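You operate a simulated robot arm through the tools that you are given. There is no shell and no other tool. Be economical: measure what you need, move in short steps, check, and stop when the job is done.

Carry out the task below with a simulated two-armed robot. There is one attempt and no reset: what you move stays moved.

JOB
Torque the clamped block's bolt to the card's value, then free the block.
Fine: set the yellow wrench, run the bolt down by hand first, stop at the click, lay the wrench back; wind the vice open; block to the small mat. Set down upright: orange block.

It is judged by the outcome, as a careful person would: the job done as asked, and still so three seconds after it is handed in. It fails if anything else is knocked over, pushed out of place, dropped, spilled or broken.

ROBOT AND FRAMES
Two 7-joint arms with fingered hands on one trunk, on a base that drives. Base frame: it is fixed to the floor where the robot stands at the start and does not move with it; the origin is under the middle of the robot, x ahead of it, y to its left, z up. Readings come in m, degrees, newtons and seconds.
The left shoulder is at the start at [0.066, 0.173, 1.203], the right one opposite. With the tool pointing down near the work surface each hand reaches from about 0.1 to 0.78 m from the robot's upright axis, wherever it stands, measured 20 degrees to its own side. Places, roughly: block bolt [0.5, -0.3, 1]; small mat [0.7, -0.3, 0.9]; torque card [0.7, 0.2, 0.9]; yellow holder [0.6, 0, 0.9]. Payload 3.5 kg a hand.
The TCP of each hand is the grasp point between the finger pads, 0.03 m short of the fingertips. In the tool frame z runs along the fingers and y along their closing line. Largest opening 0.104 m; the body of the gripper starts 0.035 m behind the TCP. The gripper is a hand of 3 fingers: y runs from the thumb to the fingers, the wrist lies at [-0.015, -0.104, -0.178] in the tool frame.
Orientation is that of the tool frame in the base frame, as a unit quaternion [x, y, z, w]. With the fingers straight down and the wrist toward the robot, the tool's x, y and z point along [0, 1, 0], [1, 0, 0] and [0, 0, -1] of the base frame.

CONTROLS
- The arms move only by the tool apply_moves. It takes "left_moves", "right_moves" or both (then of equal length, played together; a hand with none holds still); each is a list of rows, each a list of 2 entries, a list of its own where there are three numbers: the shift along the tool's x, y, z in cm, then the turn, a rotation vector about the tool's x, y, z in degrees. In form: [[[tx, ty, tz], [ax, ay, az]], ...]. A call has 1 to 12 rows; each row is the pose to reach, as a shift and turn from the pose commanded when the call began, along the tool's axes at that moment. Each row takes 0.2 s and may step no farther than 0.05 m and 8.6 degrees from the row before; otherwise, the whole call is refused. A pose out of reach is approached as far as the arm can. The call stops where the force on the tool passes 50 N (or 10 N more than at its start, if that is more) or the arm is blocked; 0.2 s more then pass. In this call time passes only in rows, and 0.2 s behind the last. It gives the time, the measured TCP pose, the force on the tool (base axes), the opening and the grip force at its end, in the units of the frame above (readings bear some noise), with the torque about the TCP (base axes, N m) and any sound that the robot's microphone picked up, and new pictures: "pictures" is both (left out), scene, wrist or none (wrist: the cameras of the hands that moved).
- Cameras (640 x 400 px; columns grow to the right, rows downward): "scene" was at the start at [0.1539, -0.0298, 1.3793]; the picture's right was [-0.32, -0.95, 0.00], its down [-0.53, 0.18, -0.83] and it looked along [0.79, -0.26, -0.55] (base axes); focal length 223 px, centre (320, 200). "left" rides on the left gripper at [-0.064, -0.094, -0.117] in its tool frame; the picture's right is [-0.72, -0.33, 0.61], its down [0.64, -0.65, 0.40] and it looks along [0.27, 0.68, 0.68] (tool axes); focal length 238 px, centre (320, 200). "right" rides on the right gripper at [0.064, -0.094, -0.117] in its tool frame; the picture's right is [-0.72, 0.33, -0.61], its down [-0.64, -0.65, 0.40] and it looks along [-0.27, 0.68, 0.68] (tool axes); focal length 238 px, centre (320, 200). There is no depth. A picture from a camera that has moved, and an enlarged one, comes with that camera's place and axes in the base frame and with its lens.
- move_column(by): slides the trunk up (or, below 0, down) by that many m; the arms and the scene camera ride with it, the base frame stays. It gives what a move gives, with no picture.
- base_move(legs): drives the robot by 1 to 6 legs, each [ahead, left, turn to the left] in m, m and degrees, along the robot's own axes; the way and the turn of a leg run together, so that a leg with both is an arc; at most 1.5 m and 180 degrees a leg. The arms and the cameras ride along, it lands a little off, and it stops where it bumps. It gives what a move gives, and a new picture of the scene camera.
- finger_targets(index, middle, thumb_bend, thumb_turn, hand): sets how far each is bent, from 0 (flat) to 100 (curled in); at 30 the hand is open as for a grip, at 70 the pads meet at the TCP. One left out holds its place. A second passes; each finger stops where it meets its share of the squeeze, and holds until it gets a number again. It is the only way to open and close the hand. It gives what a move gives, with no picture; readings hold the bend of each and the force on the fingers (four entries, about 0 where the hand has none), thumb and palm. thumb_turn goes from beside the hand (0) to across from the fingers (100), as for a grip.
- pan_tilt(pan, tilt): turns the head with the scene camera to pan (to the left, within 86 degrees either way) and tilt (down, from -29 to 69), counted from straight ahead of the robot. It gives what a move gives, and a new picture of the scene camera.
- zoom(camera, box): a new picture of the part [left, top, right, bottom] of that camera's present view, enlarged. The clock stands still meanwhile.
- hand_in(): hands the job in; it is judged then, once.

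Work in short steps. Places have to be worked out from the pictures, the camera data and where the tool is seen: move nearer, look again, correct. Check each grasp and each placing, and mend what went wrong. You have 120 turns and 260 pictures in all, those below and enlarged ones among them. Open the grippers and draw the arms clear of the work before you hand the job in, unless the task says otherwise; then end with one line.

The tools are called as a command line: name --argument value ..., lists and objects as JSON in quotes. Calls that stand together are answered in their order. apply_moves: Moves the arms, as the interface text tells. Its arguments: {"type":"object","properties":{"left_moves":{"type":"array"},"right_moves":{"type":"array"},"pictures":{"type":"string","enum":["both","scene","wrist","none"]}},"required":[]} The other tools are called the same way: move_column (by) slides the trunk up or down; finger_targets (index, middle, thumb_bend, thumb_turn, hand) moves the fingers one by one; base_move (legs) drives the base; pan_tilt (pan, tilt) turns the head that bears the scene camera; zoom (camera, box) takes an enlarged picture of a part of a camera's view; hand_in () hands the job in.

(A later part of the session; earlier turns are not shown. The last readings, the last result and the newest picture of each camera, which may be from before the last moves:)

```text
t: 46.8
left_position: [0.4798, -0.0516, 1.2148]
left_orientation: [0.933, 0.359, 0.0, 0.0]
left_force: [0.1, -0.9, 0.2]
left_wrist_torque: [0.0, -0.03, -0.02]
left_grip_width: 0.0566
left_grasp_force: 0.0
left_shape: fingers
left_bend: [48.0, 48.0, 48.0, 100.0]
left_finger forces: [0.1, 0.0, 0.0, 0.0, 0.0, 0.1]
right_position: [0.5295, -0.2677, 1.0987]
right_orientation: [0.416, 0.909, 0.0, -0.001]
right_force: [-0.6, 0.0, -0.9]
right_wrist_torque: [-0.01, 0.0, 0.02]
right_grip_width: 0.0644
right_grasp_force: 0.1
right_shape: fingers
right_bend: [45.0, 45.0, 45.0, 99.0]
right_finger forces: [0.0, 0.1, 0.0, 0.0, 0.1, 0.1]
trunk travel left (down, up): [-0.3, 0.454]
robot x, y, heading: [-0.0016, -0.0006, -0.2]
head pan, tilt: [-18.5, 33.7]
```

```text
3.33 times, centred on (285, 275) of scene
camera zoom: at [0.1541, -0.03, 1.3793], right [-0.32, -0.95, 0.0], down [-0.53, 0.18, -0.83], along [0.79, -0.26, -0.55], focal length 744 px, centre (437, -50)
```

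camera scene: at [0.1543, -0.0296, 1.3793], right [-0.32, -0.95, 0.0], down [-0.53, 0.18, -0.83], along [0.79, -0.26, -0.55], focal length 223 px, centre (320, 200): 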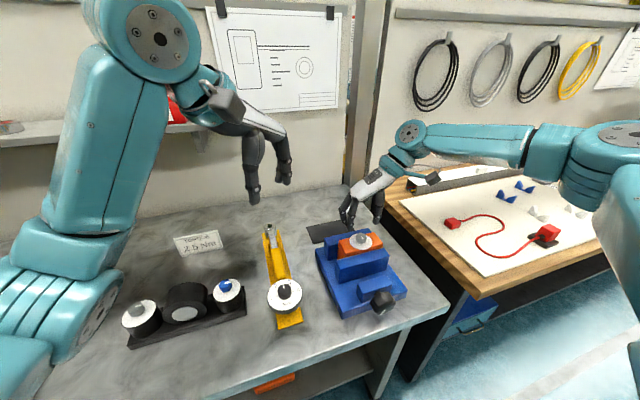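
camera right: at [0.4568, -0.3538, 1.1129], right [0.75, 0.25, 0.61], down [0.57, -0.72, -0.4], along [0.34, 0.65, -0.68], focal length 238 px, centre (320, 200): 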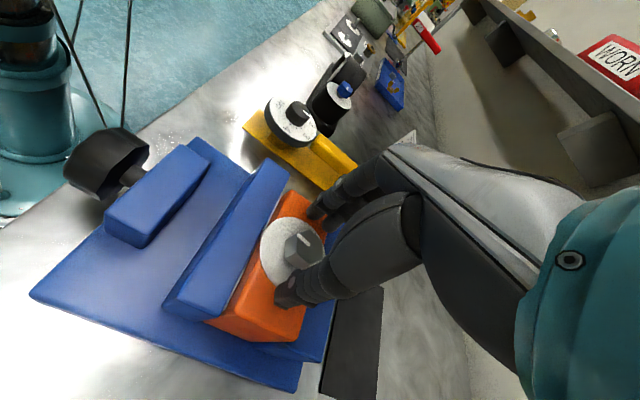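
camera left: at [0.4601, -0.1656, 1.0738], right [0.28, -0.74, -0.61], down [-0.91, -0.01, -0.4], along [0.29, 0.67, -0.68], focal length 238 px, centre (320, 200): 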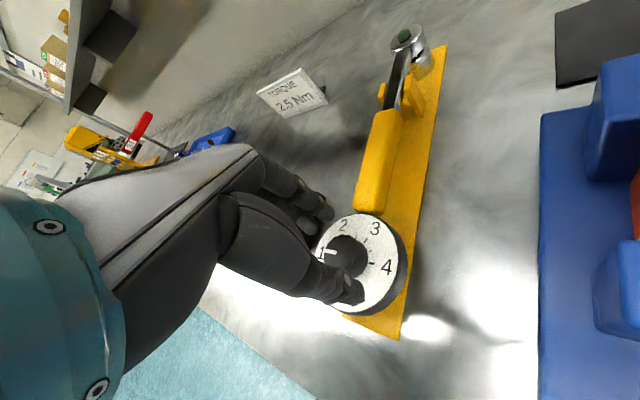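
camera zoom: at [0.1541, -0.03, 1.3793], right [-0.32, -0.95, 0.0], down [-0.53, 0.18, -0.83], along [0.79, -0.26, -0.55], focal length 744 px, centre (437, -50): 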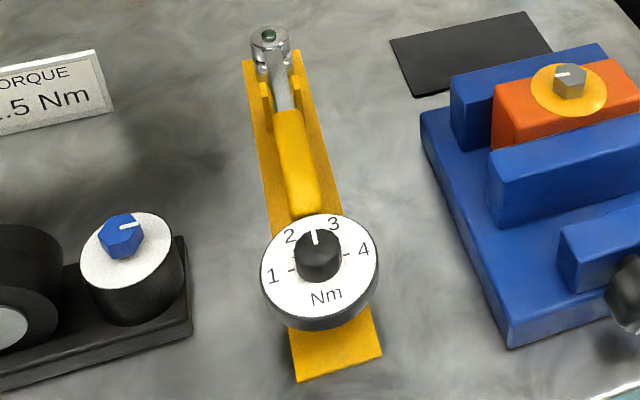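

Hex mark points to about +82°. I move the left hand aside and bring the right hand above the wrench handle, turned −90° so the fingers close across it.

apply_moves --left_moves '[[[3, -2.7, 0], [0, 0, 0]], [[6, -5.4, 0], [0, 0, 0]], [[9, -8.1, 0], [0, 0, 0]], [[12, -10.8, 0], [0, 0, 0]], [[14.9, -13.4, 0], [0, 0, 0]], [[14.9, -13.4, 0], [0, 0, 0]], [[14.9, -13.4, 0], [0, 0, 0]], [[14.9, -13.4, 0], [0, 0, 0]], [[14.9, -13.4, 0], [0, 0, 0]]]' --right_moves '[[[0, 0, 0], [0, 0, -5.5]], [[1.4, 2.3, 0], [0, 0, -11]], [[2.9, 4.8, 0], [0, 0, -16.5]], [[4.4, 7.2, 0], [0, 0, -22]], [[5.9, 9.7, 0], [0, 0, -27.5]], [[7.4, 12.1, 0], [0, 0, -33]], [[8.9, 14.6, 2], [0, 0, -38.5]], [[10.4, 17.0, 4], [0, 0, -44]], [[11.86, 19.47, 6], [0, 0, -49]]]'

zoom --camera "right" --box '[160, 120, 420, 340]'

```text
t: 48.8
left_position: [0.5009, 0.149, 1.216]
left_orientation: [0.934, 0.358, 0.0, 0.0]
left_force: [-1.1, 0.2, 0.3]
left_wrist_torque: [0.0, 0.01, 0.01]
left_grip_width: 0.0568
left_grasp_force: 0.0
left_shape: fingers
left_bend: [48.0, 48.0, 48.0, 100.0]
left_finger forces: [0.0, 0.1, 0.0, 0.0, 0.0, 0.0]
right_position: [0.5285, -0.109, 1.0497]
right_orientation: [0.001, 1.0, 0.001, 0.001]
right_force: [0.5, 0.5, 0.6]
right_wrist_torque: [-0.01, 0.03, -0.03]
right_grip_width: 0.0645
right_grasp_force: 0.2
right_shape: fingers
right_bend: [45.0, 45.0, 45.0, 99.0]
right_finger forces: [0.0, 0.0, 0.0, 0.0, 0.0, 0.1]
right hand out of reach, approached as far as the arm can: row 7, 8, 9
trunk travel left (down, up): [-0.3, 0.454]
robot x, y, heading: [0.0015, -0.0014, 0.1]
head pan, tilt: [-18.5, 33.7]
camera scene: at [0.1537, -0.0297, 1.3794], right [-0.32, -0.95, 0.0], down [-0.53, 0.18, -0.83], along [0.79, -0.26, -0.55], focal length 223 px, centre (320, 200)
camera right: at [0.4652, -0.2037, 1.1663], right [0.72, 0.32, 0.62], down [0.64, -0.65, -0.4], along [0.27, 0.68, -0.68], focal length 238 px, centre (320, 200)
camera left: at [0.3906, 0.1748, 1.3319], right [-0.75, -0.24, -0.61], down [0.04, 0.91, -0.4], along [0.66, -0.33, -0.68], focal length 238 px, centre (320, 200)
```

scene: 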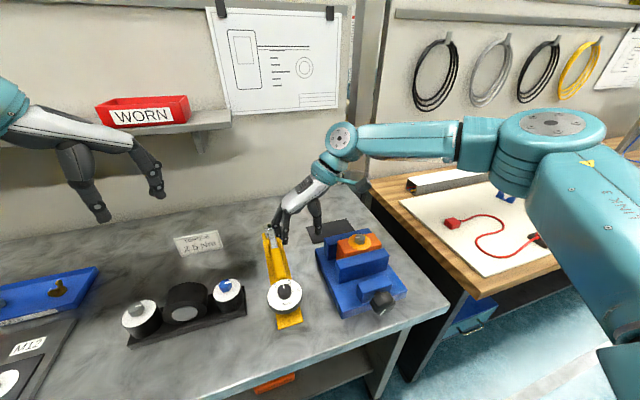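
right: 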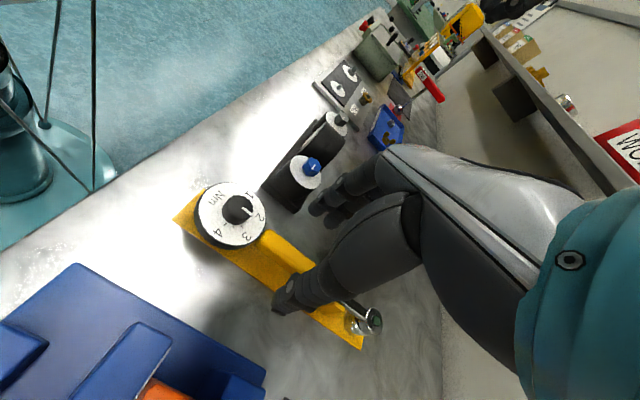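
left: 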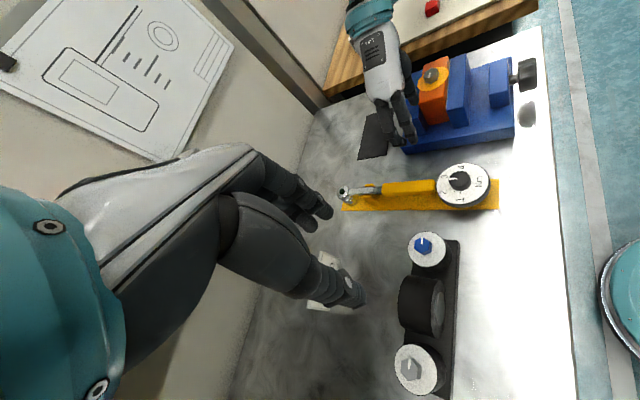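

```text
1.82 times, centred on (290, 230) of right
camera zoom: at [0.4652, -0.2037, 1.1663], right [0.72, 0.32, 0.62], down [0.64, -0.65, -0.4], along [0.27, 0.68, -0.68], focal length 433 px, centre (374, 146)
```

zoom: 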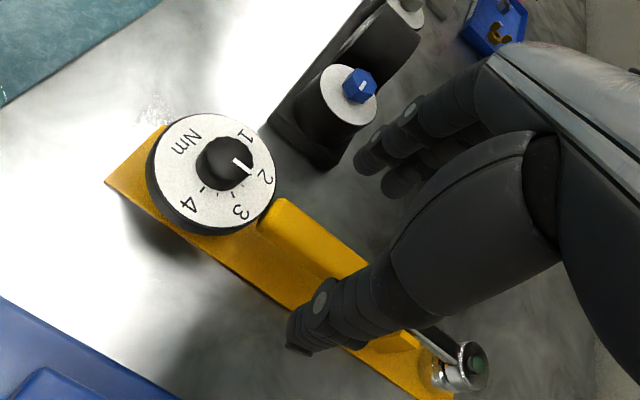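

The right wrist can't hold −90° that far left. I raise the right hand and drive the base 0.2 m left so the wrench lies in front of the right shoulder.

apply_moves --right_moves '[[[0, -2, -3], [0, 0, 0]], [[0, -4, -6], [0, 0, 0]], [[0, -4, -10], [0, 0, 0]]]' --pictures "none"

base_move --legs '[[0, 0.2, 0]]'

```text
t: 49.6
left_position: [0.4996, 0.1504, 1.2153]
left_orientation: [0.934, 0.358, 0.0, -0.001]
left_force: [0.8, 0.7, 0.2]
left_wrist_torque: [0.0, 0.0, 0.0]
left_grip_width: 0.0565
left_grasp_force: 0.0
left_shape: fingers
left_bend: [48.0, 48.0, 48.0, 100.0]
left_finger forces: [0.0, 0.0, 0.0, 0.0, 0.0, 0.0]
right_position: [0.5279, -0.1479, 1.1529]
right_orientation: [0.001, 1.0, 0.0, 0.001]
right_force: [-0.2, 0.3, -0.1]
right_wrist_torque: [0.0, -0.01, 0.01]
right_grip_width: 0.0647
right_grasp_force: 0.0
right_shape: fingers
right_bend: [45.0, 45.0, 45.0, 99.0]
right_finger forces: [0.0, 0.0, 0.0, 0.0, 0.1, 0.0]
trunk travel left (down, up): [-0.3, 0.454]
robot x, y, heading: [0.0017, -0.0007, 0.0]
head pan, tilt: [-18.5, 33.7]
```

```text
t: 51.2
left_position: [0.5018, 0.342, 1.2142]
left_orientation: [0.935, 0.355, -0.001, 0.0]
left_force: [-0.2, 0.8, 0.3]
left_wrist_torque: [0.01, 0.03, -0.02]
left_grip_width: 0.0568
left_grasp_force: 0.1
left_shape: fingers
left_bend: [48.0, 48.0, 48.0, 100.0]
left_finger forces: [0.1, 0.0, 0.0, 0.1, 0.1, 0.0]
right_position: [0.5288, 0.0446, 1.1534]
right_orientation: [0.004, 1.0, 0.001, 0.0]
right_force: [1.0, 0.4, -0.4]
right_wrist_torque: [-0.02, 0.02, -0.01]
right_grip_width: 0.0644
right_grasp_force: 0.1
right_shape: fingers
right_bend: [45.0, 45.0, 45.0, 99.0]
right_finger forces: [0.1, 0.0, 0.0, 0.0, 0.1, 0.1]
trunk travel left (down, up): [-0.3, 0.454]
robot x, y, heading: [-0.0016, 0.1985, -0.4]
head pan, tilt: [-18.5, 33.7]
camera scene: at [0.1542, 0.1656, 1.3793], right [-0.32, -0.95, 0.0], down [-0.53, 0.18, -0.83], along [0.79, -0.27, -0.55], focal length 223 px, centre (320, 200)
```

scene: 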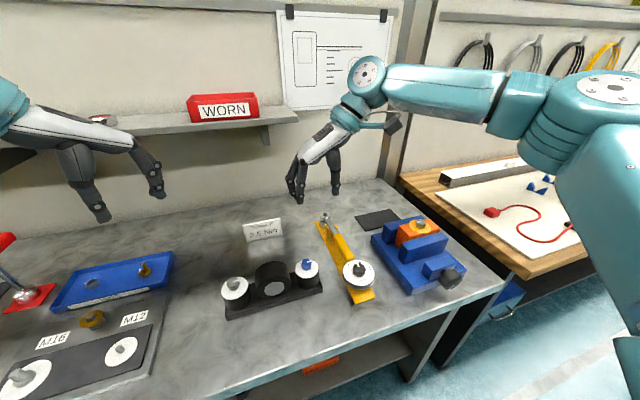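

Base moved well. Now bring the right hand above the handle at about [0.575,-0.05].

apply_moves --right_moves '[[[-1.2, -2.4, 3], [0, 0, 0]], [[-2.3, -4.8, 6], [0, 0, 0]], [[-3.5, -7.1, 9], [0, 0, 0]], [[-4.6, -9.5, 12], [0, 0, 0]]]'

zoom --camera "right" --box '[160, 120, 420, 340]'

zoom --camera "scene" --box '[300, 190, 400, 320]'

```text
t: 52.2
left_position: [0.5023, 0.3424, 1.2152]
left_orientation: [0.935, 0.355, -0.001, 0.001]
left_force: [-0.4, 0.0, 0.5]
left_wrist_torque: [-0.01, 0.01, -0.01]
left_grip_width: 0.0569
left_grasp_force: 0.1
left_shape: fingers
left_bend: [48.0, 48.0, 48.0, 100.0]
left_finger forces: [0.0, 0.0, 0.0, 0.0, 0.1, 0.1]
right_position: [0.5717, -0.0521, 1.0319]
right_orientation: [0.004, 1.0, 0.0, 0.0]
right_force: [-0.3, 0.0, -1.0]
right_wrist_torque: [0.01, 0.02, 0.02]
right_grip_width: 0.0645
right_grasp_force: 0.2
right_shape: fingers
right_bend: [45.0, 45.0, 45.0, 99.0]
right_finger forces: [0.1, 0.1, 0.0, 0.0, 0.1, 0.1]
trunk travel left (down, up): [-0.3, 0.454]
robot x, y, heading: [0.0005, 0.1946, -0.2]
head pan, tilt: [-18.5, 33.7]
camera scene: at [0.1545, 0.1646, 1.3793], right [-0.32, -0.95, 0.0], down [-0.53, 0.18, -0.83], along [0.79, -0.27, -0.55], focal length 223 px, centre (320, 200)
camera right: at [0.5076, -0.1458, 1.1474], right [0.72, 0.32, 0.61], down [0.64, -0.66, -0.4], along [0.27, 0.68, -0.68], focal length 238 px, centre (320, 200)
```

scene: 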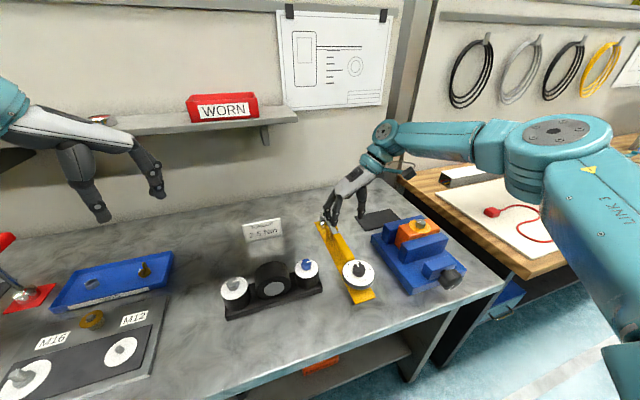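
right: 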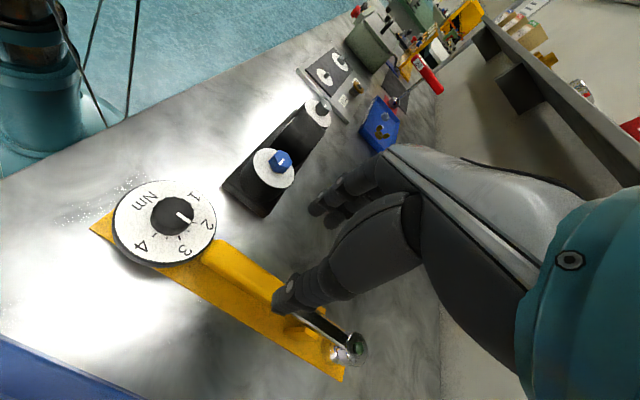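

```text
1.82 times, centred on (290, 230) of right
camera zoom: at [0.5076, -0.1458, 1.1474], right [0.72, 0.32, 0.61], down [0.64, -0.66, -0.4], along [0.27, 0.68, -0.68], focal length 433 px, centre (374, 146)
```

zoom: 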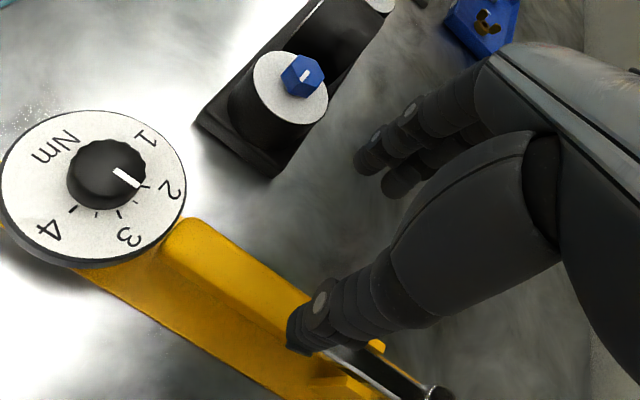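

```text
3.08 times, centred on (350, 255) of scene
camera zoom: at [0.1545, 0.1646, 1.3793], right [-0.32, -0.95, 0.0], down [-0.53, 0.18, -0.83], along [0.79, -0.27, -0.55], focal length 687 px, centre (228, 31)
```

zoom: 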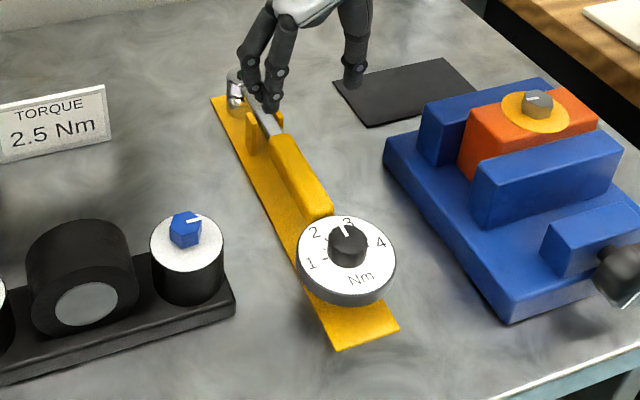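

Table is at z≈0.85, the wrench held up in its prongs with top ≈0.905. I descend to z≈0.925 and look.

apply_moves --right_moves '[[[0, 0.2, 4], [0, 0, 0]], [[0, 0.2, 8], [0, 0, 0]], [[0, 0.2, 10.7], [0, 0, 0]]]' --pictures "none"

zoom --camera "right" --box '[160, 120, 420, 340]'

zoom --camera "scene" --box '[310, 195, 390, 305]'

```text
t: 53.0
left_position: [0.5019, 0.3409, 1.2148]
left_orientation: [0.934, 0.357, 0.0, 0.0]
left_force: [-1.0, 0.4, 0.2]
left_wrist_torque: [-0.01, -0.03, -0.01]
left_grip_width: 0.0566
left_grasp_force: 0.1
left_shape: fingers
left_bend: [48.0, 48.0, 48.0, 100.0]
left_finger forces: [0.0, 0.1, 0.0, 0.1, 0.0, 0.0]
right_position: [0.5444, -0.0463, 0.9475]
right_orientation: [0.005, 1.0, -0.001, 0.001]
right_force: [-0.1, 0.9, 0.7]
right_wrist_torque: [0.01, 0.01, 0.0]
right_grip_width: 0.0645
right_grasp_force: 0.0
right_shape: fingers
right_bend: [45.0, 45.0, 45.0, 99.0]
right_finger forces: [0.0, 0.1, 0.0, 0.0, 0.1, 0.0]
right hand out of reach, approached as far as the arm can: row 2, 3
trunk travel left (down, up): [-0.3, 0.454]
robot x, y, heading: [0.0001, 0.1939, -0.2]
head pan, tilt: [-18.5, 33.7]
```

```text
1.82 times, centred on (290, 230) of right
camera zoom: at [0.4805, -0.1407, 1.064], right [0.72, 0.32, 0.61], down [0.64, -0.66, -0.4], along [0.28, 0.68, -0.68], focal length 433 px, centre (374, 146)
```

zoom: 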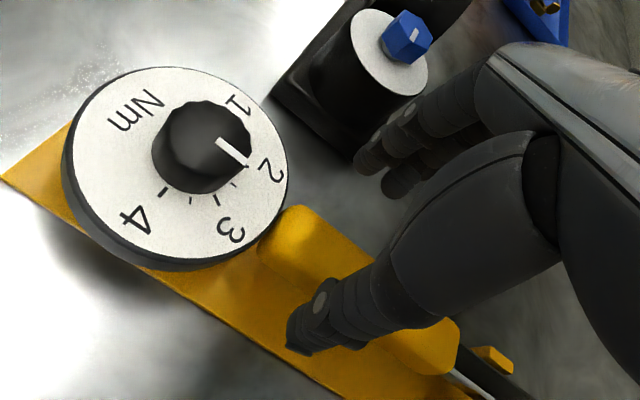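

```text
3.64 times, centred on (350, 250) of scene
camera zoom: at [0.1544, 0.1645, 1.3793], right [-0.32, -0.95, 0.0], down [-0.53, 0.18, -0.83], along [0.79, -0.27, -0.55], focal length 812 px, centre (211, 18)
```

zoom: 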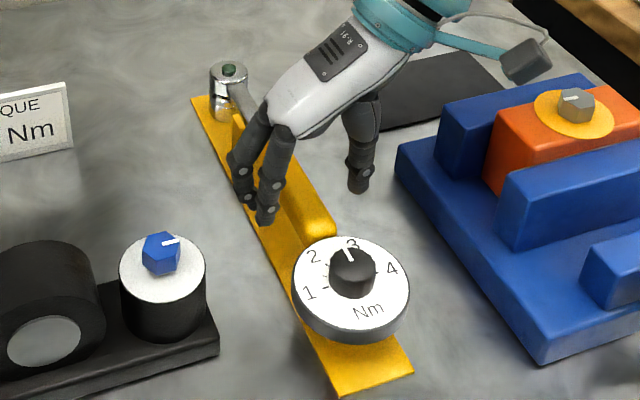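

Reach is limited at low z, so I raise the hand, recenter over the handle and lower the trunk instead.

apply_moves --right_moves '[[[0, -0.4, -4], [0, 0, 0]], [[-1, -0.4, -8], [0, 0, 0]], [[-3, -0.4, -12], [0, 0, 0]]]' --pictures "none"

move_column --by -0.12

zoom --camera "right" --box '[160, 120, 420, 340]'

zoom --camera "scene" --box '[300, 130, 420, 270]'

```text
t: 53.8
left_position: [0.5022, 0.3423, 1.2153]
left_orientation: [0.934, 0.357, 0.0, 0.0]
left_force: [-0.1, 1.0, -0.8]
left_wrist_torque: [0.01, 0.0, 0.0]
left_grip_width: 0.0567
left_grasp_force: 0.1
left_shape: fingers
left_bend: [48.0, 48.0, 48.0, 100.0]
left_finger forces: [0.1, 0.1, 0.0, 0.0, 0.0, 0.0]
right_position: [0.5745, -0.0496, 1.0718]
right_orientation: [0.003, 1.0, 0.0, -0.001]
right_force: [-1.1, 0.5, -0.3]
right_wrist_torque: [-0.03, 0.03, 0.02]
right_grip_width: 0.0648
right_grasp_force: 0.0
right_shape: fingers
right_bend: [45.0, 45.0, 45.0, 99.0]
right_finger forces: [0.1, 0.1, 0.0, 0.1, 0.0, 0.0]
trunk travel left (down, up): [-0.3, 0.454]
robot x, y, heading: [0.0005, 0.1962, -0.2]
head pan, tilt: [-18.5, 33.7]
```

```text
t: 55.3
left_position: [0.5011, 0.3413, 1.0959]
left_orientation: [0.935, 0.355, 0.0, 0.0]
left_force: [0.1, 0.9, -0.6]
left_wrist_torque: [0.01, -0.01, 0.01]
left_grip_width: 0.0567
left_grasp_force: 0.1
left_shape: fingers
left_bend: [48.0, 48.0, 48.0, 100.0]
left_finger forces: [0.0, 0.0, 0.0, 0.0, 0.0, 0.1]
right_position: [0.575, -0.0503, 0.9518]
right_orientation: [0.003, 1.0, 0.0, 0.0]
right_force: [-0.2, -0.6, 0.2]
right_wrist_torque: [-0.03, -0.01, 0.01]
right_grip_width: 0.0645
right_grasp_force: 0.0
right_shape: fingers
right_bend: [45.0, 45.0, 45.0, 99.0]
right_finger forces: [0.1, 0.0, 0.0, 0.1, 0.1, 0.0]
trunk travel left (down, up): [-0.18, 0.574]
robot x, y, heading: [0.0002, 0.1987, -0.3]
head pan, tilt: [-18.5, 33.7]
```

```text
1.82 times, centred on (290, 230) of right
camera zoom: at [0.5111, -0.1443, 1.067], right [0.72, 0.32, 0.61], down [0.64, -0.66, -0.4], along [0.27, 0.68, -0.68], focal length 433 px, centre (374, 146)
```

zoom: 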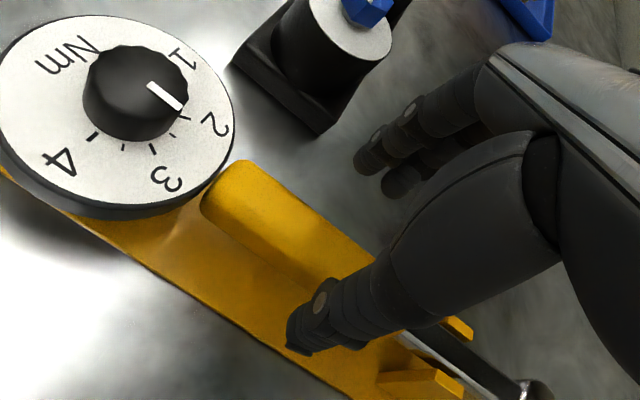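

```text
2.86 times, centred on (360, 200) of scene
camera zoom: at [0.2072, 0.1645, 1.2562], right [-0.32, -0.95, 0.0], down [-0.52, 0.18, -0.83], along [0.79, -0.27, -0.55], focal length 638 px, centre (206, 200)
```

zoom: 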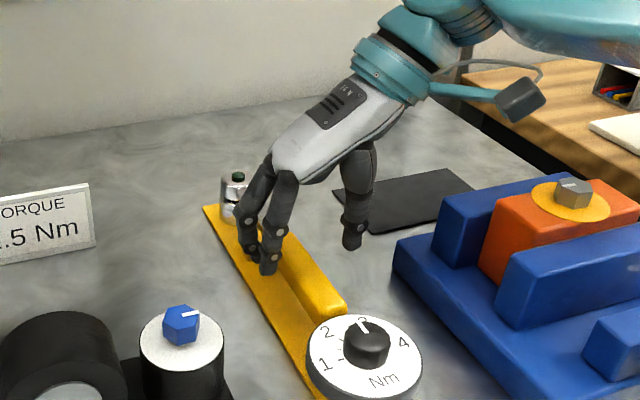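

Fingers straddle the handle. Lower the trunk 5 cm and check.

move_column --by -0.05

zoom --camera "right" --box '[160, 120, 420, 340]'

zoom --camera "scene" --box '[300, 110, 420, 250]'

```text
t: 56.2
left_position: [0.5005, 0.3419, 1.0462]
left_orientation: [0.934, 0.358, 0.001, 0.001]
left_force: [0.0, -0.4, -0.1]
left_wrist_torque: [0.0, 0.01, -0.01]
left_grip_width: 0.0565
left_grasp_force: 0.1
left_shape: fingers
left_bend: [48.0, 48.0, 48.0, 100.0]
left_finger forces: [0.0, 0.0, 0.0, 0.0, 0.0, 0.0]
right_position: [0.5752, -0.0506, 0.9009]
right_orientation: [0.003, 1.0, 0.0, 0.0]
right_force: [-1.0, -0.1, -0.2]
right_wrist_torque: [0.01, -0.01, 0.01]
right_grip_width: 0.0647
right_grasp_force: 0.0
right_shape: fingers
right_bend: [45.0, 45.0, 45.0, 99.0]
right_finger forces: [0.1, 0.0, 0.1, 0.0, 0.0, 0.0]
trunk travel left (down, up): [-0.13, 0.624]
robot x, y, heading: [0.001, 0.1946, -0.4]
head pan, tilt: [-18.5, 33.7]
```

```text
1.82 times, centred on (290, 230) of right
camera zoom: at [0.5109, -0.1442, 1.0171], right [0.72, 0.32, 0.61], down [0.64, -0.66, -0.4], along [0.27, 0.68, -0.68], focal length 433 px, centre (374, 146)
```

zoom: 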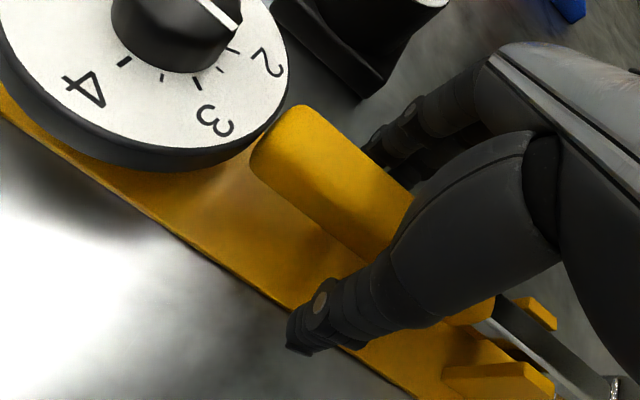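

```text
2.86 times, centred on (360, 180) of scene
camera zoom: at [0.2342, 0.1644, 1.2038], right [-0.32, -0.95, 0.0], down [-0.52, 0.18, -0.83], along [0.79, -0.27, -0.55], focal length 638 px, centre (206, 257)
```

zoom: 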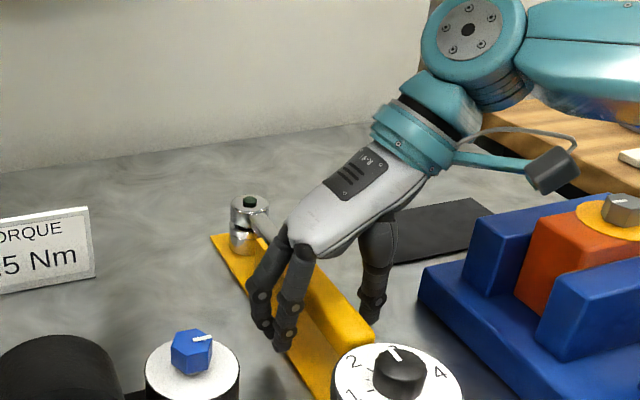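

Good straddle. Close on the handle.

finger_targets --hand "right" --index 85 --middle 85 --thumb_bend 85

zoom --camera "right" --box '[160, 120, 420, 340]'

zoom --camera "scene" --box '[300, 110, 420, 250]'

```text
t: 57.2
left_position: [0.5023, 0.3411, 1.0446]
left_orientation: [0.934, 0.356, 0.0, -0.001]
left_force: [-1.5, 0.1, -0.6]
left_wrist_torque: [-0.01, -0.01, 0.03]
left_grip_width: 0.0566
left_grasp_force: 0.1
left_shape: fingers
left_bend: [48.0, 48.0, 48.0, 100.0]
left_finger forces: [0.0, 0.1, 0.1, 0.0, 0.0, 0.1]
right_position: [0.5755, -0.0494, 0.9005]
right_orientation: [0.003, 1.0, 0.0, -0.001]
right_force: [-1.1, -0.5, -4.4]
right_wrist_torque: [-0.05, 0.0, 0.02]
right_grip_width: 0.0018
right_grasp_force: 7.8
right_shape: fingers
right_bend: [84.0, 84.0, 74.0, 100.0]
right_finger forces: [1.6, 7.0, 0.1, 0.1, 6.9, 0.0]
trunk travel left (down, up): [-0.13, 0.624]
robot x, y, heading: [0.0014, 0.195, -0.6]
head pan, tilt: [-18.5, 33.7]
```

```text
1.82 times, centred on (290, 230) of right
camera zoom: at [0.512, -0.1445, 1.016], right [0.72, 0.32, 0.61], down [0.64, -0.66, -0.41], along [0.27, 0.68, -0.68], focal length 433 px, centre (374, 146)
```

zoom: 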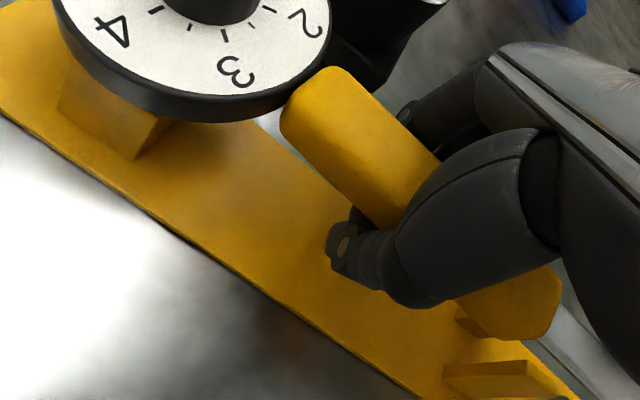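

```text
2.86 times, centred on (360, 180) of scene
camera zoom: at [0.2354, 0.1642, 1.2034], right [-0.32, -0.95, 0.0], down [-0.53, 0.18, -0.83], along [0.79, -0.27, -0.55], focal length 638 px, centre (206, 257)
```

zoom: 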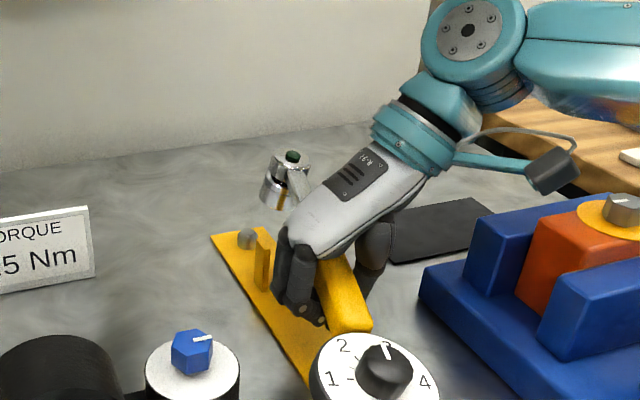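

The fingers curled under the handle and lifted it a little — I was too low. I open gradually so it settles back.

finger_targets --hand "right" --index 72 --middle 72 --thumb_bend 68

finger_targets --hand "right" --index 64 --middle 64 --thumb_bend 62

zoom --camera "right" --box '[160, 120, 420, 340]'

zoom --camera "scene" --box '[300, 110, 420, 250]'

```text
t: 58.2
left_position: [0.5018, 0.3411, 1.0441]
left_orientation: [0.934, 0.356, 0.001, 0.0]
left_force: [-0.1, -0.2, -0.7]
left_wrist_torque: [0.04, 0.02, 0.0]
left_grip_width: 0.0569
left_grasp_force: 0.0
left_shape: fingers
left_bend: [48.0, 48.0, 48.0, 100.0]
left_finger forces: [0.0, 0.1, 0.1, 0.0, 0.0, 0.0]
right_position: [0.576, -0.0501, 0.8997]
right_orientation: [0.004, 1.0, 0.0, -0.001]
right_force: [-0.1, 0.1, -4.4]
right_wrist_torque: [-0.01, -0.02, 0.04]
right_grip_width: 0.0052
right_grasp_force: 3.7
right_shape: fingers
right_bend: [72.0, 72.0, 66.0, 100.0]
right_finger forces: [3.5, 0.0, 0.1, 0.1, 3.0, 0.0]
trunk travel left (down, up): [-0.13, 0.624]
robot x, y, heading: [0.0005, 0.19, -0.3]
head pan, tilt: [-18.5, 33.7]
```

```text
t: 59.2
left_position: [0.5023, 0.3423, 1.0448]
left_orientation: [0.935, 0.356, 0.0, 0.0]
left_force: [0.5, 0.8, 0.1]
left_wrist_torque: [-0.04, -0.02, -0.01]
left_grip_width: 0.0568
left_grasp_force: 0.0
left_shape: fingers
left_bend: [48.0, 48.0, 48.0, 100.0]
left_finger forces: [0.0, 0.0, 0.1, 0.1, 0.0, 0.1]
right_position: [0.5758, -0.0503, 0.9002]
right_orientation: [0.003, 1.0, 0.0, 0.0]
right_force: [0.1, 0.1, -0.1]
right_wrist_torque: [-0.03, 0.01, 0.01]
right_grip_width: 0.0201
right_grasp_force: 0.7
right_shape: fingers
right_bend: [63.0, 64.0, 61.0, 100.0]
right_finger forces: [0.8, 0.1, 0.0, 0.1, 0.6, 0.0]
trunk travel left (down, up): [-0.13, 0.624]
robot x, y, heading: [-0.0013, 0.1981, -0.4]
head pan, tilt: [-18.5, 33.7]
```

```text
1.82 times, centred on (290, 230) of right
camera zoom: at [0.5118, -0.1442, 1.0162], right [0.72, 0.32, 0.61], down [0.64, -0.66, -0.41], along [0.27, 0.68, -0.68], focal length 433 px, centre (374, 146)
```

zoom: 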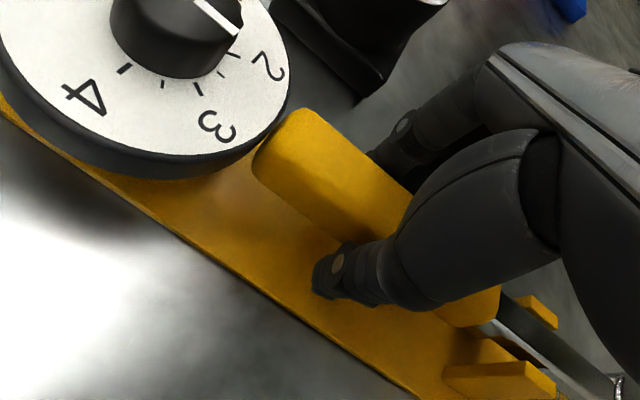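

```text
2.86 times, centred on (360, 180) of scene
camera zoom: at [0.2351, 0.1643, 1.2035], right [-0.32, -0.95, 0.0], down [-0.53, 0.18, -0.83], along [0.79, -0.27, -0.55], focal length 638 px, centre (206, 257)
```

zoom: 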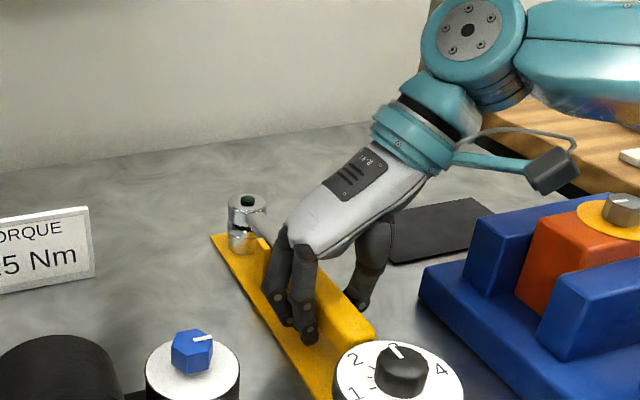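

The wrench settled back on its holder. I open, raise 1.3 cm and regrip.

finger_targets --hand "right" --index 50 --middle 50 --thumb_bend 50

move_column --by 0.013

finger_targets --hand "right" --index 70 --middle 70 --thumb_bend 70

zoom --camera "right" --box '[160, 120, 420, 340]'

zoom --camera "scene" --box '[300, 110, 420, 250]'

```text
t: 60.2
left_position: [0.5014, 0.3416, 1.0451]
left_orientation: [0.934, 0.356, 0.0, -0.001]
left_force: [-0.1, -0.2, -1.2]
left_wrist_torque: [0.02, 0.02, -0.02]
left_grip_width: 0.0566
left_grasp_force: 0.1
left_shape: fingers
left_bend: [48.0, 48.0, 48.0, 100.0]
left_finger forces: [0.0, 0.0, 0.1, 0.0, 0.1, 0.1]
right_position: [0.5755, -0.0488, 0.9008]
right_orientation: [0.004, 1.0, 0.0, 0.0]
right_force: [-1.0, -0.6, -0.6]
right_wrist_torque: [-0.03, 0.02, 0.02]
right_grip_width: 0.0515
right_grasp_force: 0.0
right_shape: fingers
right_bend: [50.0, 50.0, 50.0, 100.0]
right_finger forces: [0.0, 0.0, 0.1, 0.1, 0.0, 0.1]
trunk travel left (down, up): [-0.13, 0.624]
robot x, y, heading: [0.0011, 0.1976, -0.2]
head pan, tilt: [-18.5, 33.7]
```

```text
t: 60.8
left_position: [0.5026, 0.341, 1.0569]
left_orientation: [0.935, 0.356, 0.0, 0.0]
left_force: [0.2, 0.2, -0.5]
left_wrist_torque: [0.02, 0.0, 0.0]
left_grip_width: 0.0569
left_grasp_force: 0.2
left_shape: fingers
left_bend: [48.0, 48.0, 48.0, 100.0]
left_finger forces: [0.1, 0.1, 0.0, 0.1, 0.0, 0.1]
right_position: [0.5757, -0.0498, 0.9126]
right_orientation: [0.003, 1.0, 0.0, 0.0]
right_force: [0.7, -0.4, 0.4]
right_wrist_torque: [-0.01, 0.04, 0.01]
right_grip_width: 0.0514
right_grasp_force: 0.0
right_shape: fingers
right_bend: [50.0, 50.0, 50.0, 100.0]
right_finger forces: [0.0, 0.0, 0.0, 0.0, 0.0, 0.0]
trunk travel left (down, up): [-0.143, 0.611]
robot x, y, heading: [-0.0003, 0.1948, -0.4]
head pan, tilt: [-18.5, 33.7]
```

```text
t: 61.8
left_position: [0.5024, 0.3411, 1.0577]
left_orientation: [0.935, 0.356, 0.0, 0.0]
left_force: [0.1, 0.3, 0.6]
left_wrist_torque: [0.0, -0.05, -0.03]
left_grip_width: 0.0568
left_grasp_force: 0.1
left_shape: fingers
left_bend: [48.0, 48.0, 48.0, 100.0]
left_finger forces: [0.0, 0.0, 0.0, 0.0, 0.1, 0.0]
right_position: [0.5769, -0.0492, 0.9127]
right_orientation: [0.003, 1.0, 0.001, -0.002]
right_force: [-0.5, 1.0, 0.9]
right_wrist_torque: [-0.03, -0.01, 0.01]
right_grip_width: 0.0218
right_grasp_force: 9.7
right_shape: fingers
right_bend: [63.0, 65.0, 61.0, 100.0]
right_finger forces: [4.6, 5.3, 0.0, 0.1, 9.3, 0.1]
trunk travel left (down, up): [-0.143, 0.611]
robot x, y, heading: [0.001, 0.1942, -0.4]
head pan, tilt: [-18.5, 33.7]
```

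```text
1.82 times, centred on (290, 230) of right
camera zoom: at [0.5118, -0.1442, 1.0291], right [0.72, 0.32, 0.61], down [0.64, -0.66, -0.41], along [0.27, 0.68, -0.68], focal length 433 px, centre (374, 146)
```

zoom: 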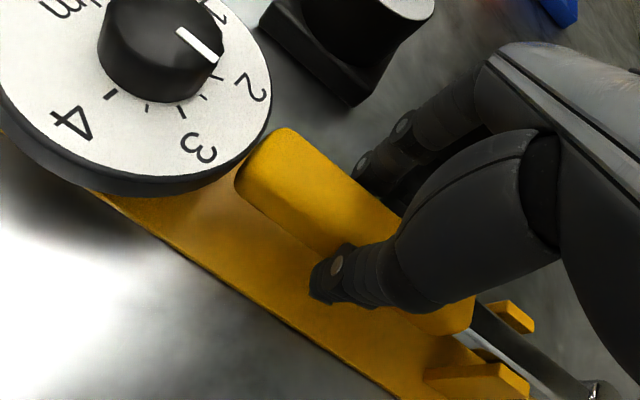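

```text
2.86 times, centred on (360, 180) of scene
camera zoom: at [0.2279, 0.1644, 1.2171], right [-0.32, -0.95, 0.0], down [-0.53, 0.18, -0.83], along [0.79, -0.27, -0.55], focal length 638 px, centre (206, 257)
```

zoom: 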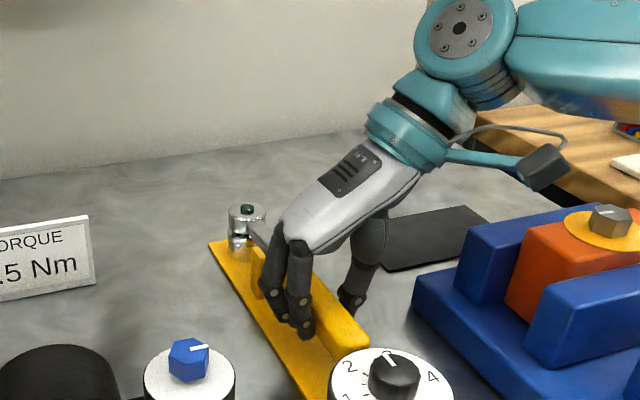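

Proper side grip, 9.7 N at 2.2 cm. Lift with the trunk and check for tilt.

move_column --by 0.05

zoom --camera "right" --box '[100, 80, 480, 360]'

zoom --camera "scene" --box '[290, 110, 430, 270]'

```text
t: 62.7
left_position: [0.5029, 0.3419, 1.1063]
left_orientation: [0.934, 0.356, -0.001, -0.001]
left_force: [0.7, 0.1, 0.4]
left_wrist_torque: [-0.01, -0.01, 0.0]
left_grip_width: 0.0567
left_grasp_force: 0.1
left_shape: fingers
left_bend: [48.0, 48.0, 48.0, 100.0]
left_finger forces: [0.0, 0.0, 0.0, 0.0, 0.0, 0.1]
right_position: [0.5763, -0.05, 0.9623]
right_orientation: [0.003, 1.0, 0.0, -0.001]
right_force: [0.8, 0.7, -4.4]
right_wrist_torque: [0.02, -0.01, -0.02]
right_grip_width: 0.0218
right_grasp_force: 8.9
right_shape: fingers
right_bend: [64.0, 65.0, 61.0, 100.0]
right_finger forces: [4.5, 4.7, 0.0, 0.1, 9.4, 0.0]
trunk travel left (down, up): [-0.193, 0.561]
robot x, y, heading: [-0.0022, 0.1978, -0.2]
head pan, tilt: [-18.5, 33.7]
```

```text
1.43 times, centred on (290, 220) of right
camera zoom: at [0.5129, -0.1446, 1.0781], right [0.72, 0.32, 0.61], down [0.64, -0.66, -0.41], along [0.27, 0.68, -0.68], focal length 340 px, centre (363, 171)
```

zoom: 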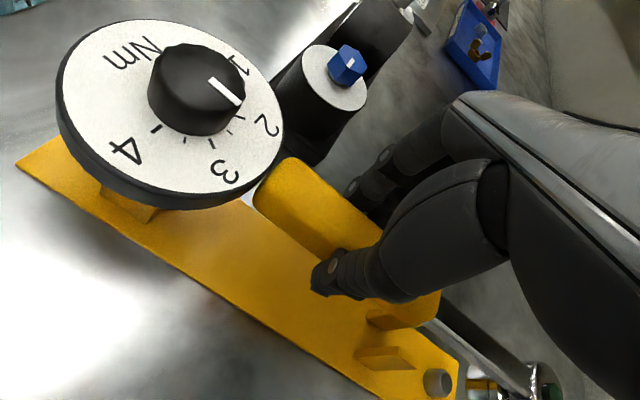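

```text
2.50 times, centred on (360, 190) of scene
camera zoom: at [0.2025, 0.1642, 1.2691], right [-0.32, -0.95, 0.0], down [-0.53, 0.18, -0.83], along [0.79, -0.27, -0.56], focal length 558 px, centre (220, 225)
```

zoom: 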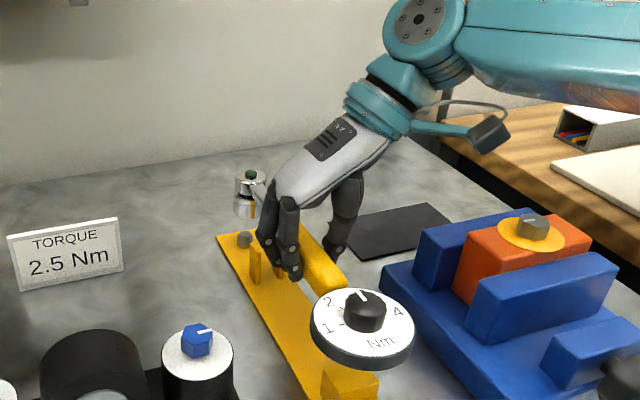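

The wrench came up level, dial included. I raise the trunk back to its original height and drive back to the right.

move_column --by 0.107

base_move --legs '[[0, -0.195, 0.3]]'

zoom --camera "right" --box '[0, 0, 640, 400]'

```text
t: 64.1
left_position: [0.5026, 0.3422, 1.2141]
left_orientation: [0.935, 0.356, -0.001, -0.001]
left_force: [-0.3, -0.1, 0.0]
left_wrist_torque: [0.01, 0.02, 0.01]
left_grip_width: 0.0566
left_grasp_force: 0.1
left_shape: fingers
left_bend: [48.0, 48.0, 48.0, 100.0]
left_finger forces: [0.0, 0.1, 0.0, 0.1, 0.0, 0.0]
right_position: [0.5767, -0.0512, 1.0691]
right_orientation: [0.004, 1.0, 0.0, -0.001]
right_force: [-0.4, -0.3, -4.4]
right_wrist_torque: [-0.01, -0.02, 0.0]
right_grip_width: 0.0217
right_grasp_force: 9.0
right_shape: fingers
right_bend: [64.0, 65.0, 61.0, 100.0]
right_finger forces: [4.5, 4.7, 0.0, 0.0, 9.3, 0.0]
trunk travel left (down, up): [-0.3, 0.454]
robot x, y, heading: [0.0001, 0.198, -0.1]
head pan, tilt: [-18.5, 33.7]
```

```text
t: 65.7
left_position: [0.5015, 0.1409, 1.2143]
left_orientation: [0.934, 0.357, 0.0, 0.001]
left_force: [-0.6, 0.0, 0.3]
left_wrist_torque: [0.05, -0.02, 0.02]
left_grip_width: 0.0566
left_grasp_force: 0.0
left_shape: fingers
left_bend: [48.0, 48.0, 48.0, 100.0]
left_finger forces: [0.0, 0.1, 0.0, 0.1, 0.0, 0.0]
right_position: [0.5751, -0.2513, 1.0698]
right_orientation: [0.003, 1.0, 0.001, -0.001]
right_force: [0.4, -1.0, -3.6]
right_wrist_torque: [0.03, 0.0, 0.01]
right_grip_width: 0.022
right_grasp_force: 9.8
right_shape: fingers
right_bend: [64.0, 65.0, 61.0, 100.0]
right_finger forces: [4.5, 4.6, 0.1, 0.1, 9.3, 0.0]
trunk travel left (down, up): [-0.3, 0.454]
robot x, y, heading: [-0.0023, -0.0055, -0.0]
head pan, tilt: [-18.5, 33.7]
camera scene: at [0.1539, -0.0374, 1.3792], right [-0.32, -0.95, 0.0], down [-0.53, 0.18, -0.83], along [0.79, -0.27, -0.56], focal length 223 px, centre (320, 200)
```

scene: 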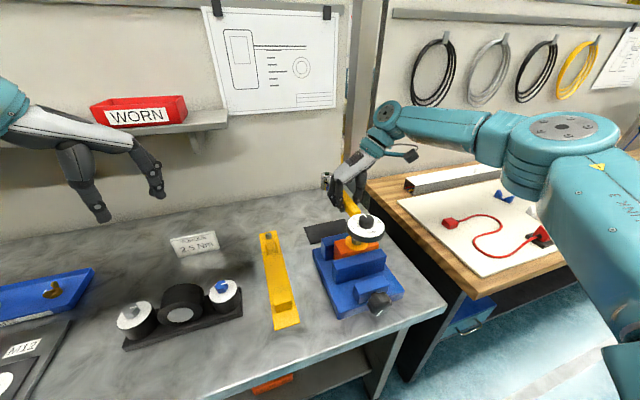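

```text
1.00 times, centred on (320, 200) of right (not enlarged: the box is as wide or as high as the picture)
camera zoom: at [0.5119, -0.3455, 1.1858], right [0.72, 0.32, 0.61], down [0.64, -0.66, -0.41], along [0.27, 0.68, -0.68], focal length 238 px, centre (320, 200)
```

zoom: 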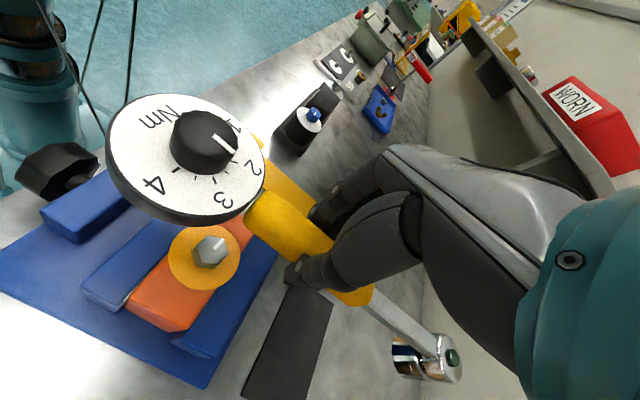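

Wrench held firmly. I swing it around above the bolt: hand to about [0.394,-0.177], yaw −60°, so the socket is near the bolt axis.

apply_moves --right_moves '[[[3, 1.2, 0], [0, 0, 5]], [[6, 2.4, 0], [0, 0, 10]], [[9, 3.7, 0], [0, 0, 15]], [[12, 5, 0], [0, 0, 20]], [[15, 6.2, 0], [0, 0, 25]], [[18.15, 7.45, 0], [0, 0, 30]]]'

zoom --camera "scene" --box '[280, 170, 440, 300]'

```text
t: 67.1
left_position: [0.5007, 0.1419, 1.2151]
left_orientation: [0.934, 0.357, 0.0, 0.0]
left_force: [-0.9, -0.4, -0.3]
left_wrist_torque: [0.02, 0.01, 0.0]
left_grip_width: 0.0567
left_grasp_force: 0.1
left_shape: fingers
left_bend: [48.0, 48.0, 48.0, 100.0]
left_finger forces: [0.0, 0.0, 0.0, 0.0, 0.1, 0.1]
right_position: [0.3931, -0.1744, 1.0707]
right_orientation: [0.261, 0.965, 0.0, 0.001]
right_force: [0.9, -0.7, -4.5]
right_wrist_torque: [-0.01, -0.01, -0.01]
right_grip_width: 0.0217
right_grasp_force: 8.8
right_shape: fingers
right_bend: [64.0, 65.0, 61.0, 100.0]
right_finger forces: [4.5, 4.6, 0.0, 0.0, 9.3, 0.0]
trunk travel left (down, up): [-0.3, 0.454]
robot x, y, heading: [0.001, -0.0069, -0.2]
head pan, tilt: [-18.5, 33.7]
camera scene: at [0.153, -0.036, 1.3794], right [-0.32, -0.95, 0.0], down [-0.53, 0.18, -0.83], along [0.79, -0.27, -0.55], focal length 223 px, centre (320, 200)
camera right: at [0.2912, -0.225, 1.1871], right [0.79, -0.08, 0.61], down [0.22, -0.89, -0.4], along [0.58, 0.46, -0.68], focal length 238 px, centre (320, 200)
```

scene: 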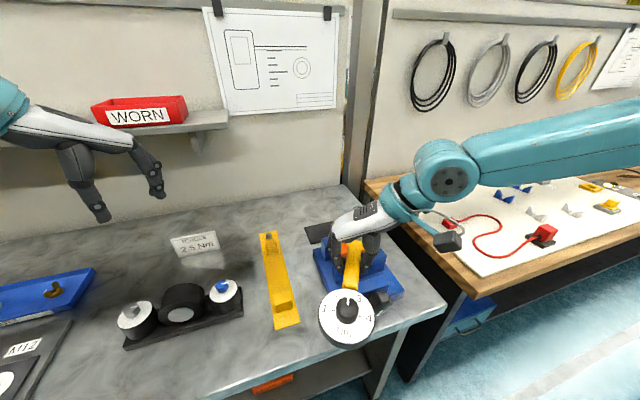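
right: 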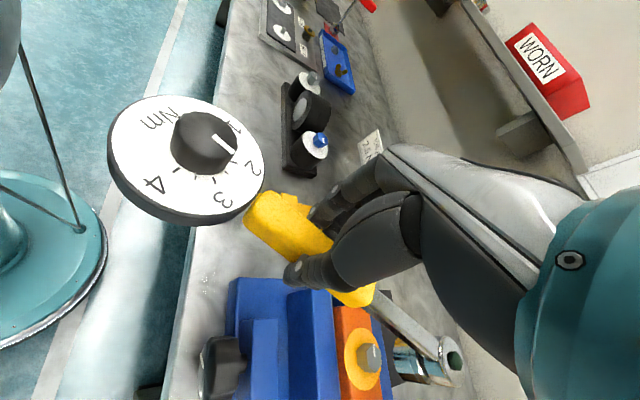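

```text
3.08 times, centred on (360, 235) of scene
camera zoom: at [0.153, -0.036, 1.3794], right [-0.32, -0.95, 0.0], down [-0.53, 0.18, -0.83], along [0.79, -0.27, -0.55], focal length 687 px, centre (197, 92)
```

zoom: 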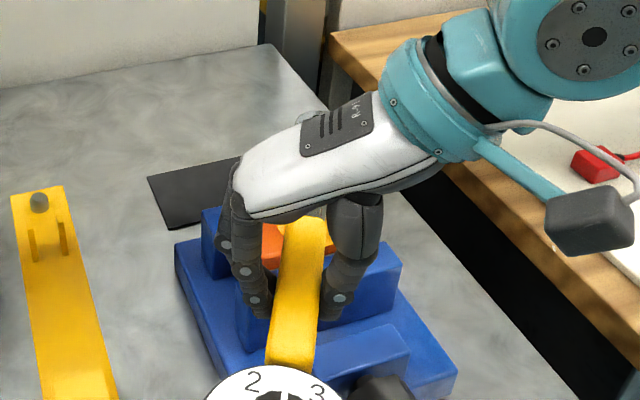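

The scene view is blocked by the hand; checking whether the left wrist camera sees socket and bolt.

zoom --camera "left" --box '[0, 0, 640, 400]'

zoom --camera "right" --box '[320, 270, 500, 400]'

```text
1.00 times, centred on (320, 200) of left (not enlarged: the box is as wide or as high as the picture)
camera zoom: at [0.3904, 0.1678, 1.332], right [-0.75, -0.24, -0.61], down [0.04, 0.91, -0.4], along [0.66, -0.33, -0.68], focal length 238 px, centre (320, 200)
```

zoom: 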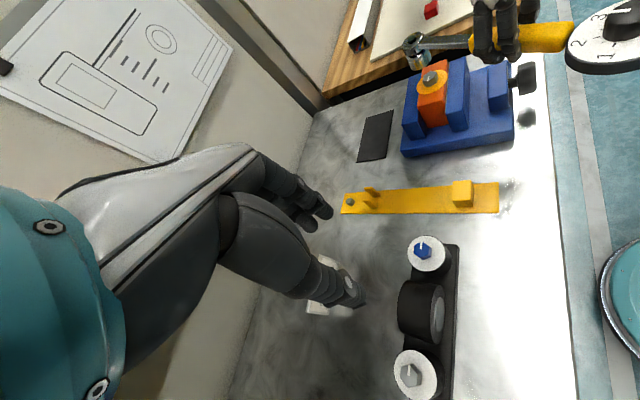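

```text
3.08 times, centred on (410, 335) of right
camera zoom: at [0.2912, -0.225, 1.1871], right [0.79, -0.08, 0.61], down [0.22, -0.89, -0.4], along [0.58, 0.46, -0.68], focal length 733 px, centre (43, -215)
```

zoom: 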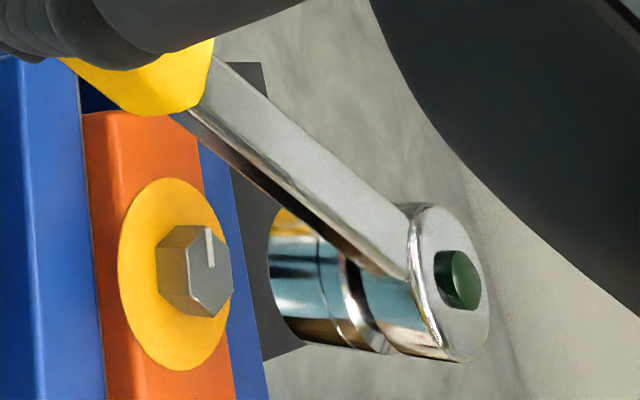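

Wrist view: the bolt lies on the vertical line through the socket. Zooming the left camera for the second direction.

zoom --camera "left" --box '[380, 15, 500, 115]'

```text
4.00 times, centred on (440, 65) of left
camera zoom: at [0.3904, 0.1678, 1.332], right [-0.75, -0.24, -0.61], down [0.04, 0.91, -0.4], along [0.66, -0.33, -0.68], focal length 953 px, centre (-160, 740)
```

zoom: 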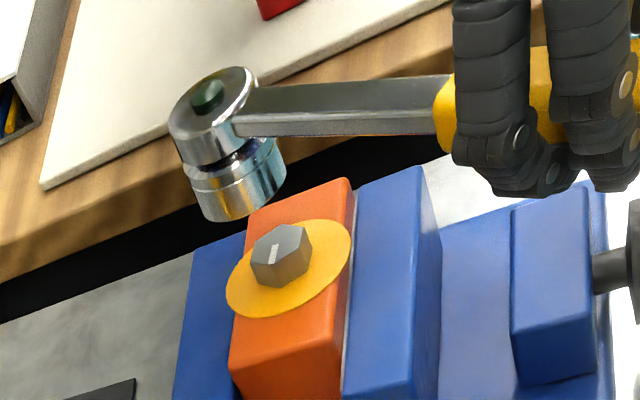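

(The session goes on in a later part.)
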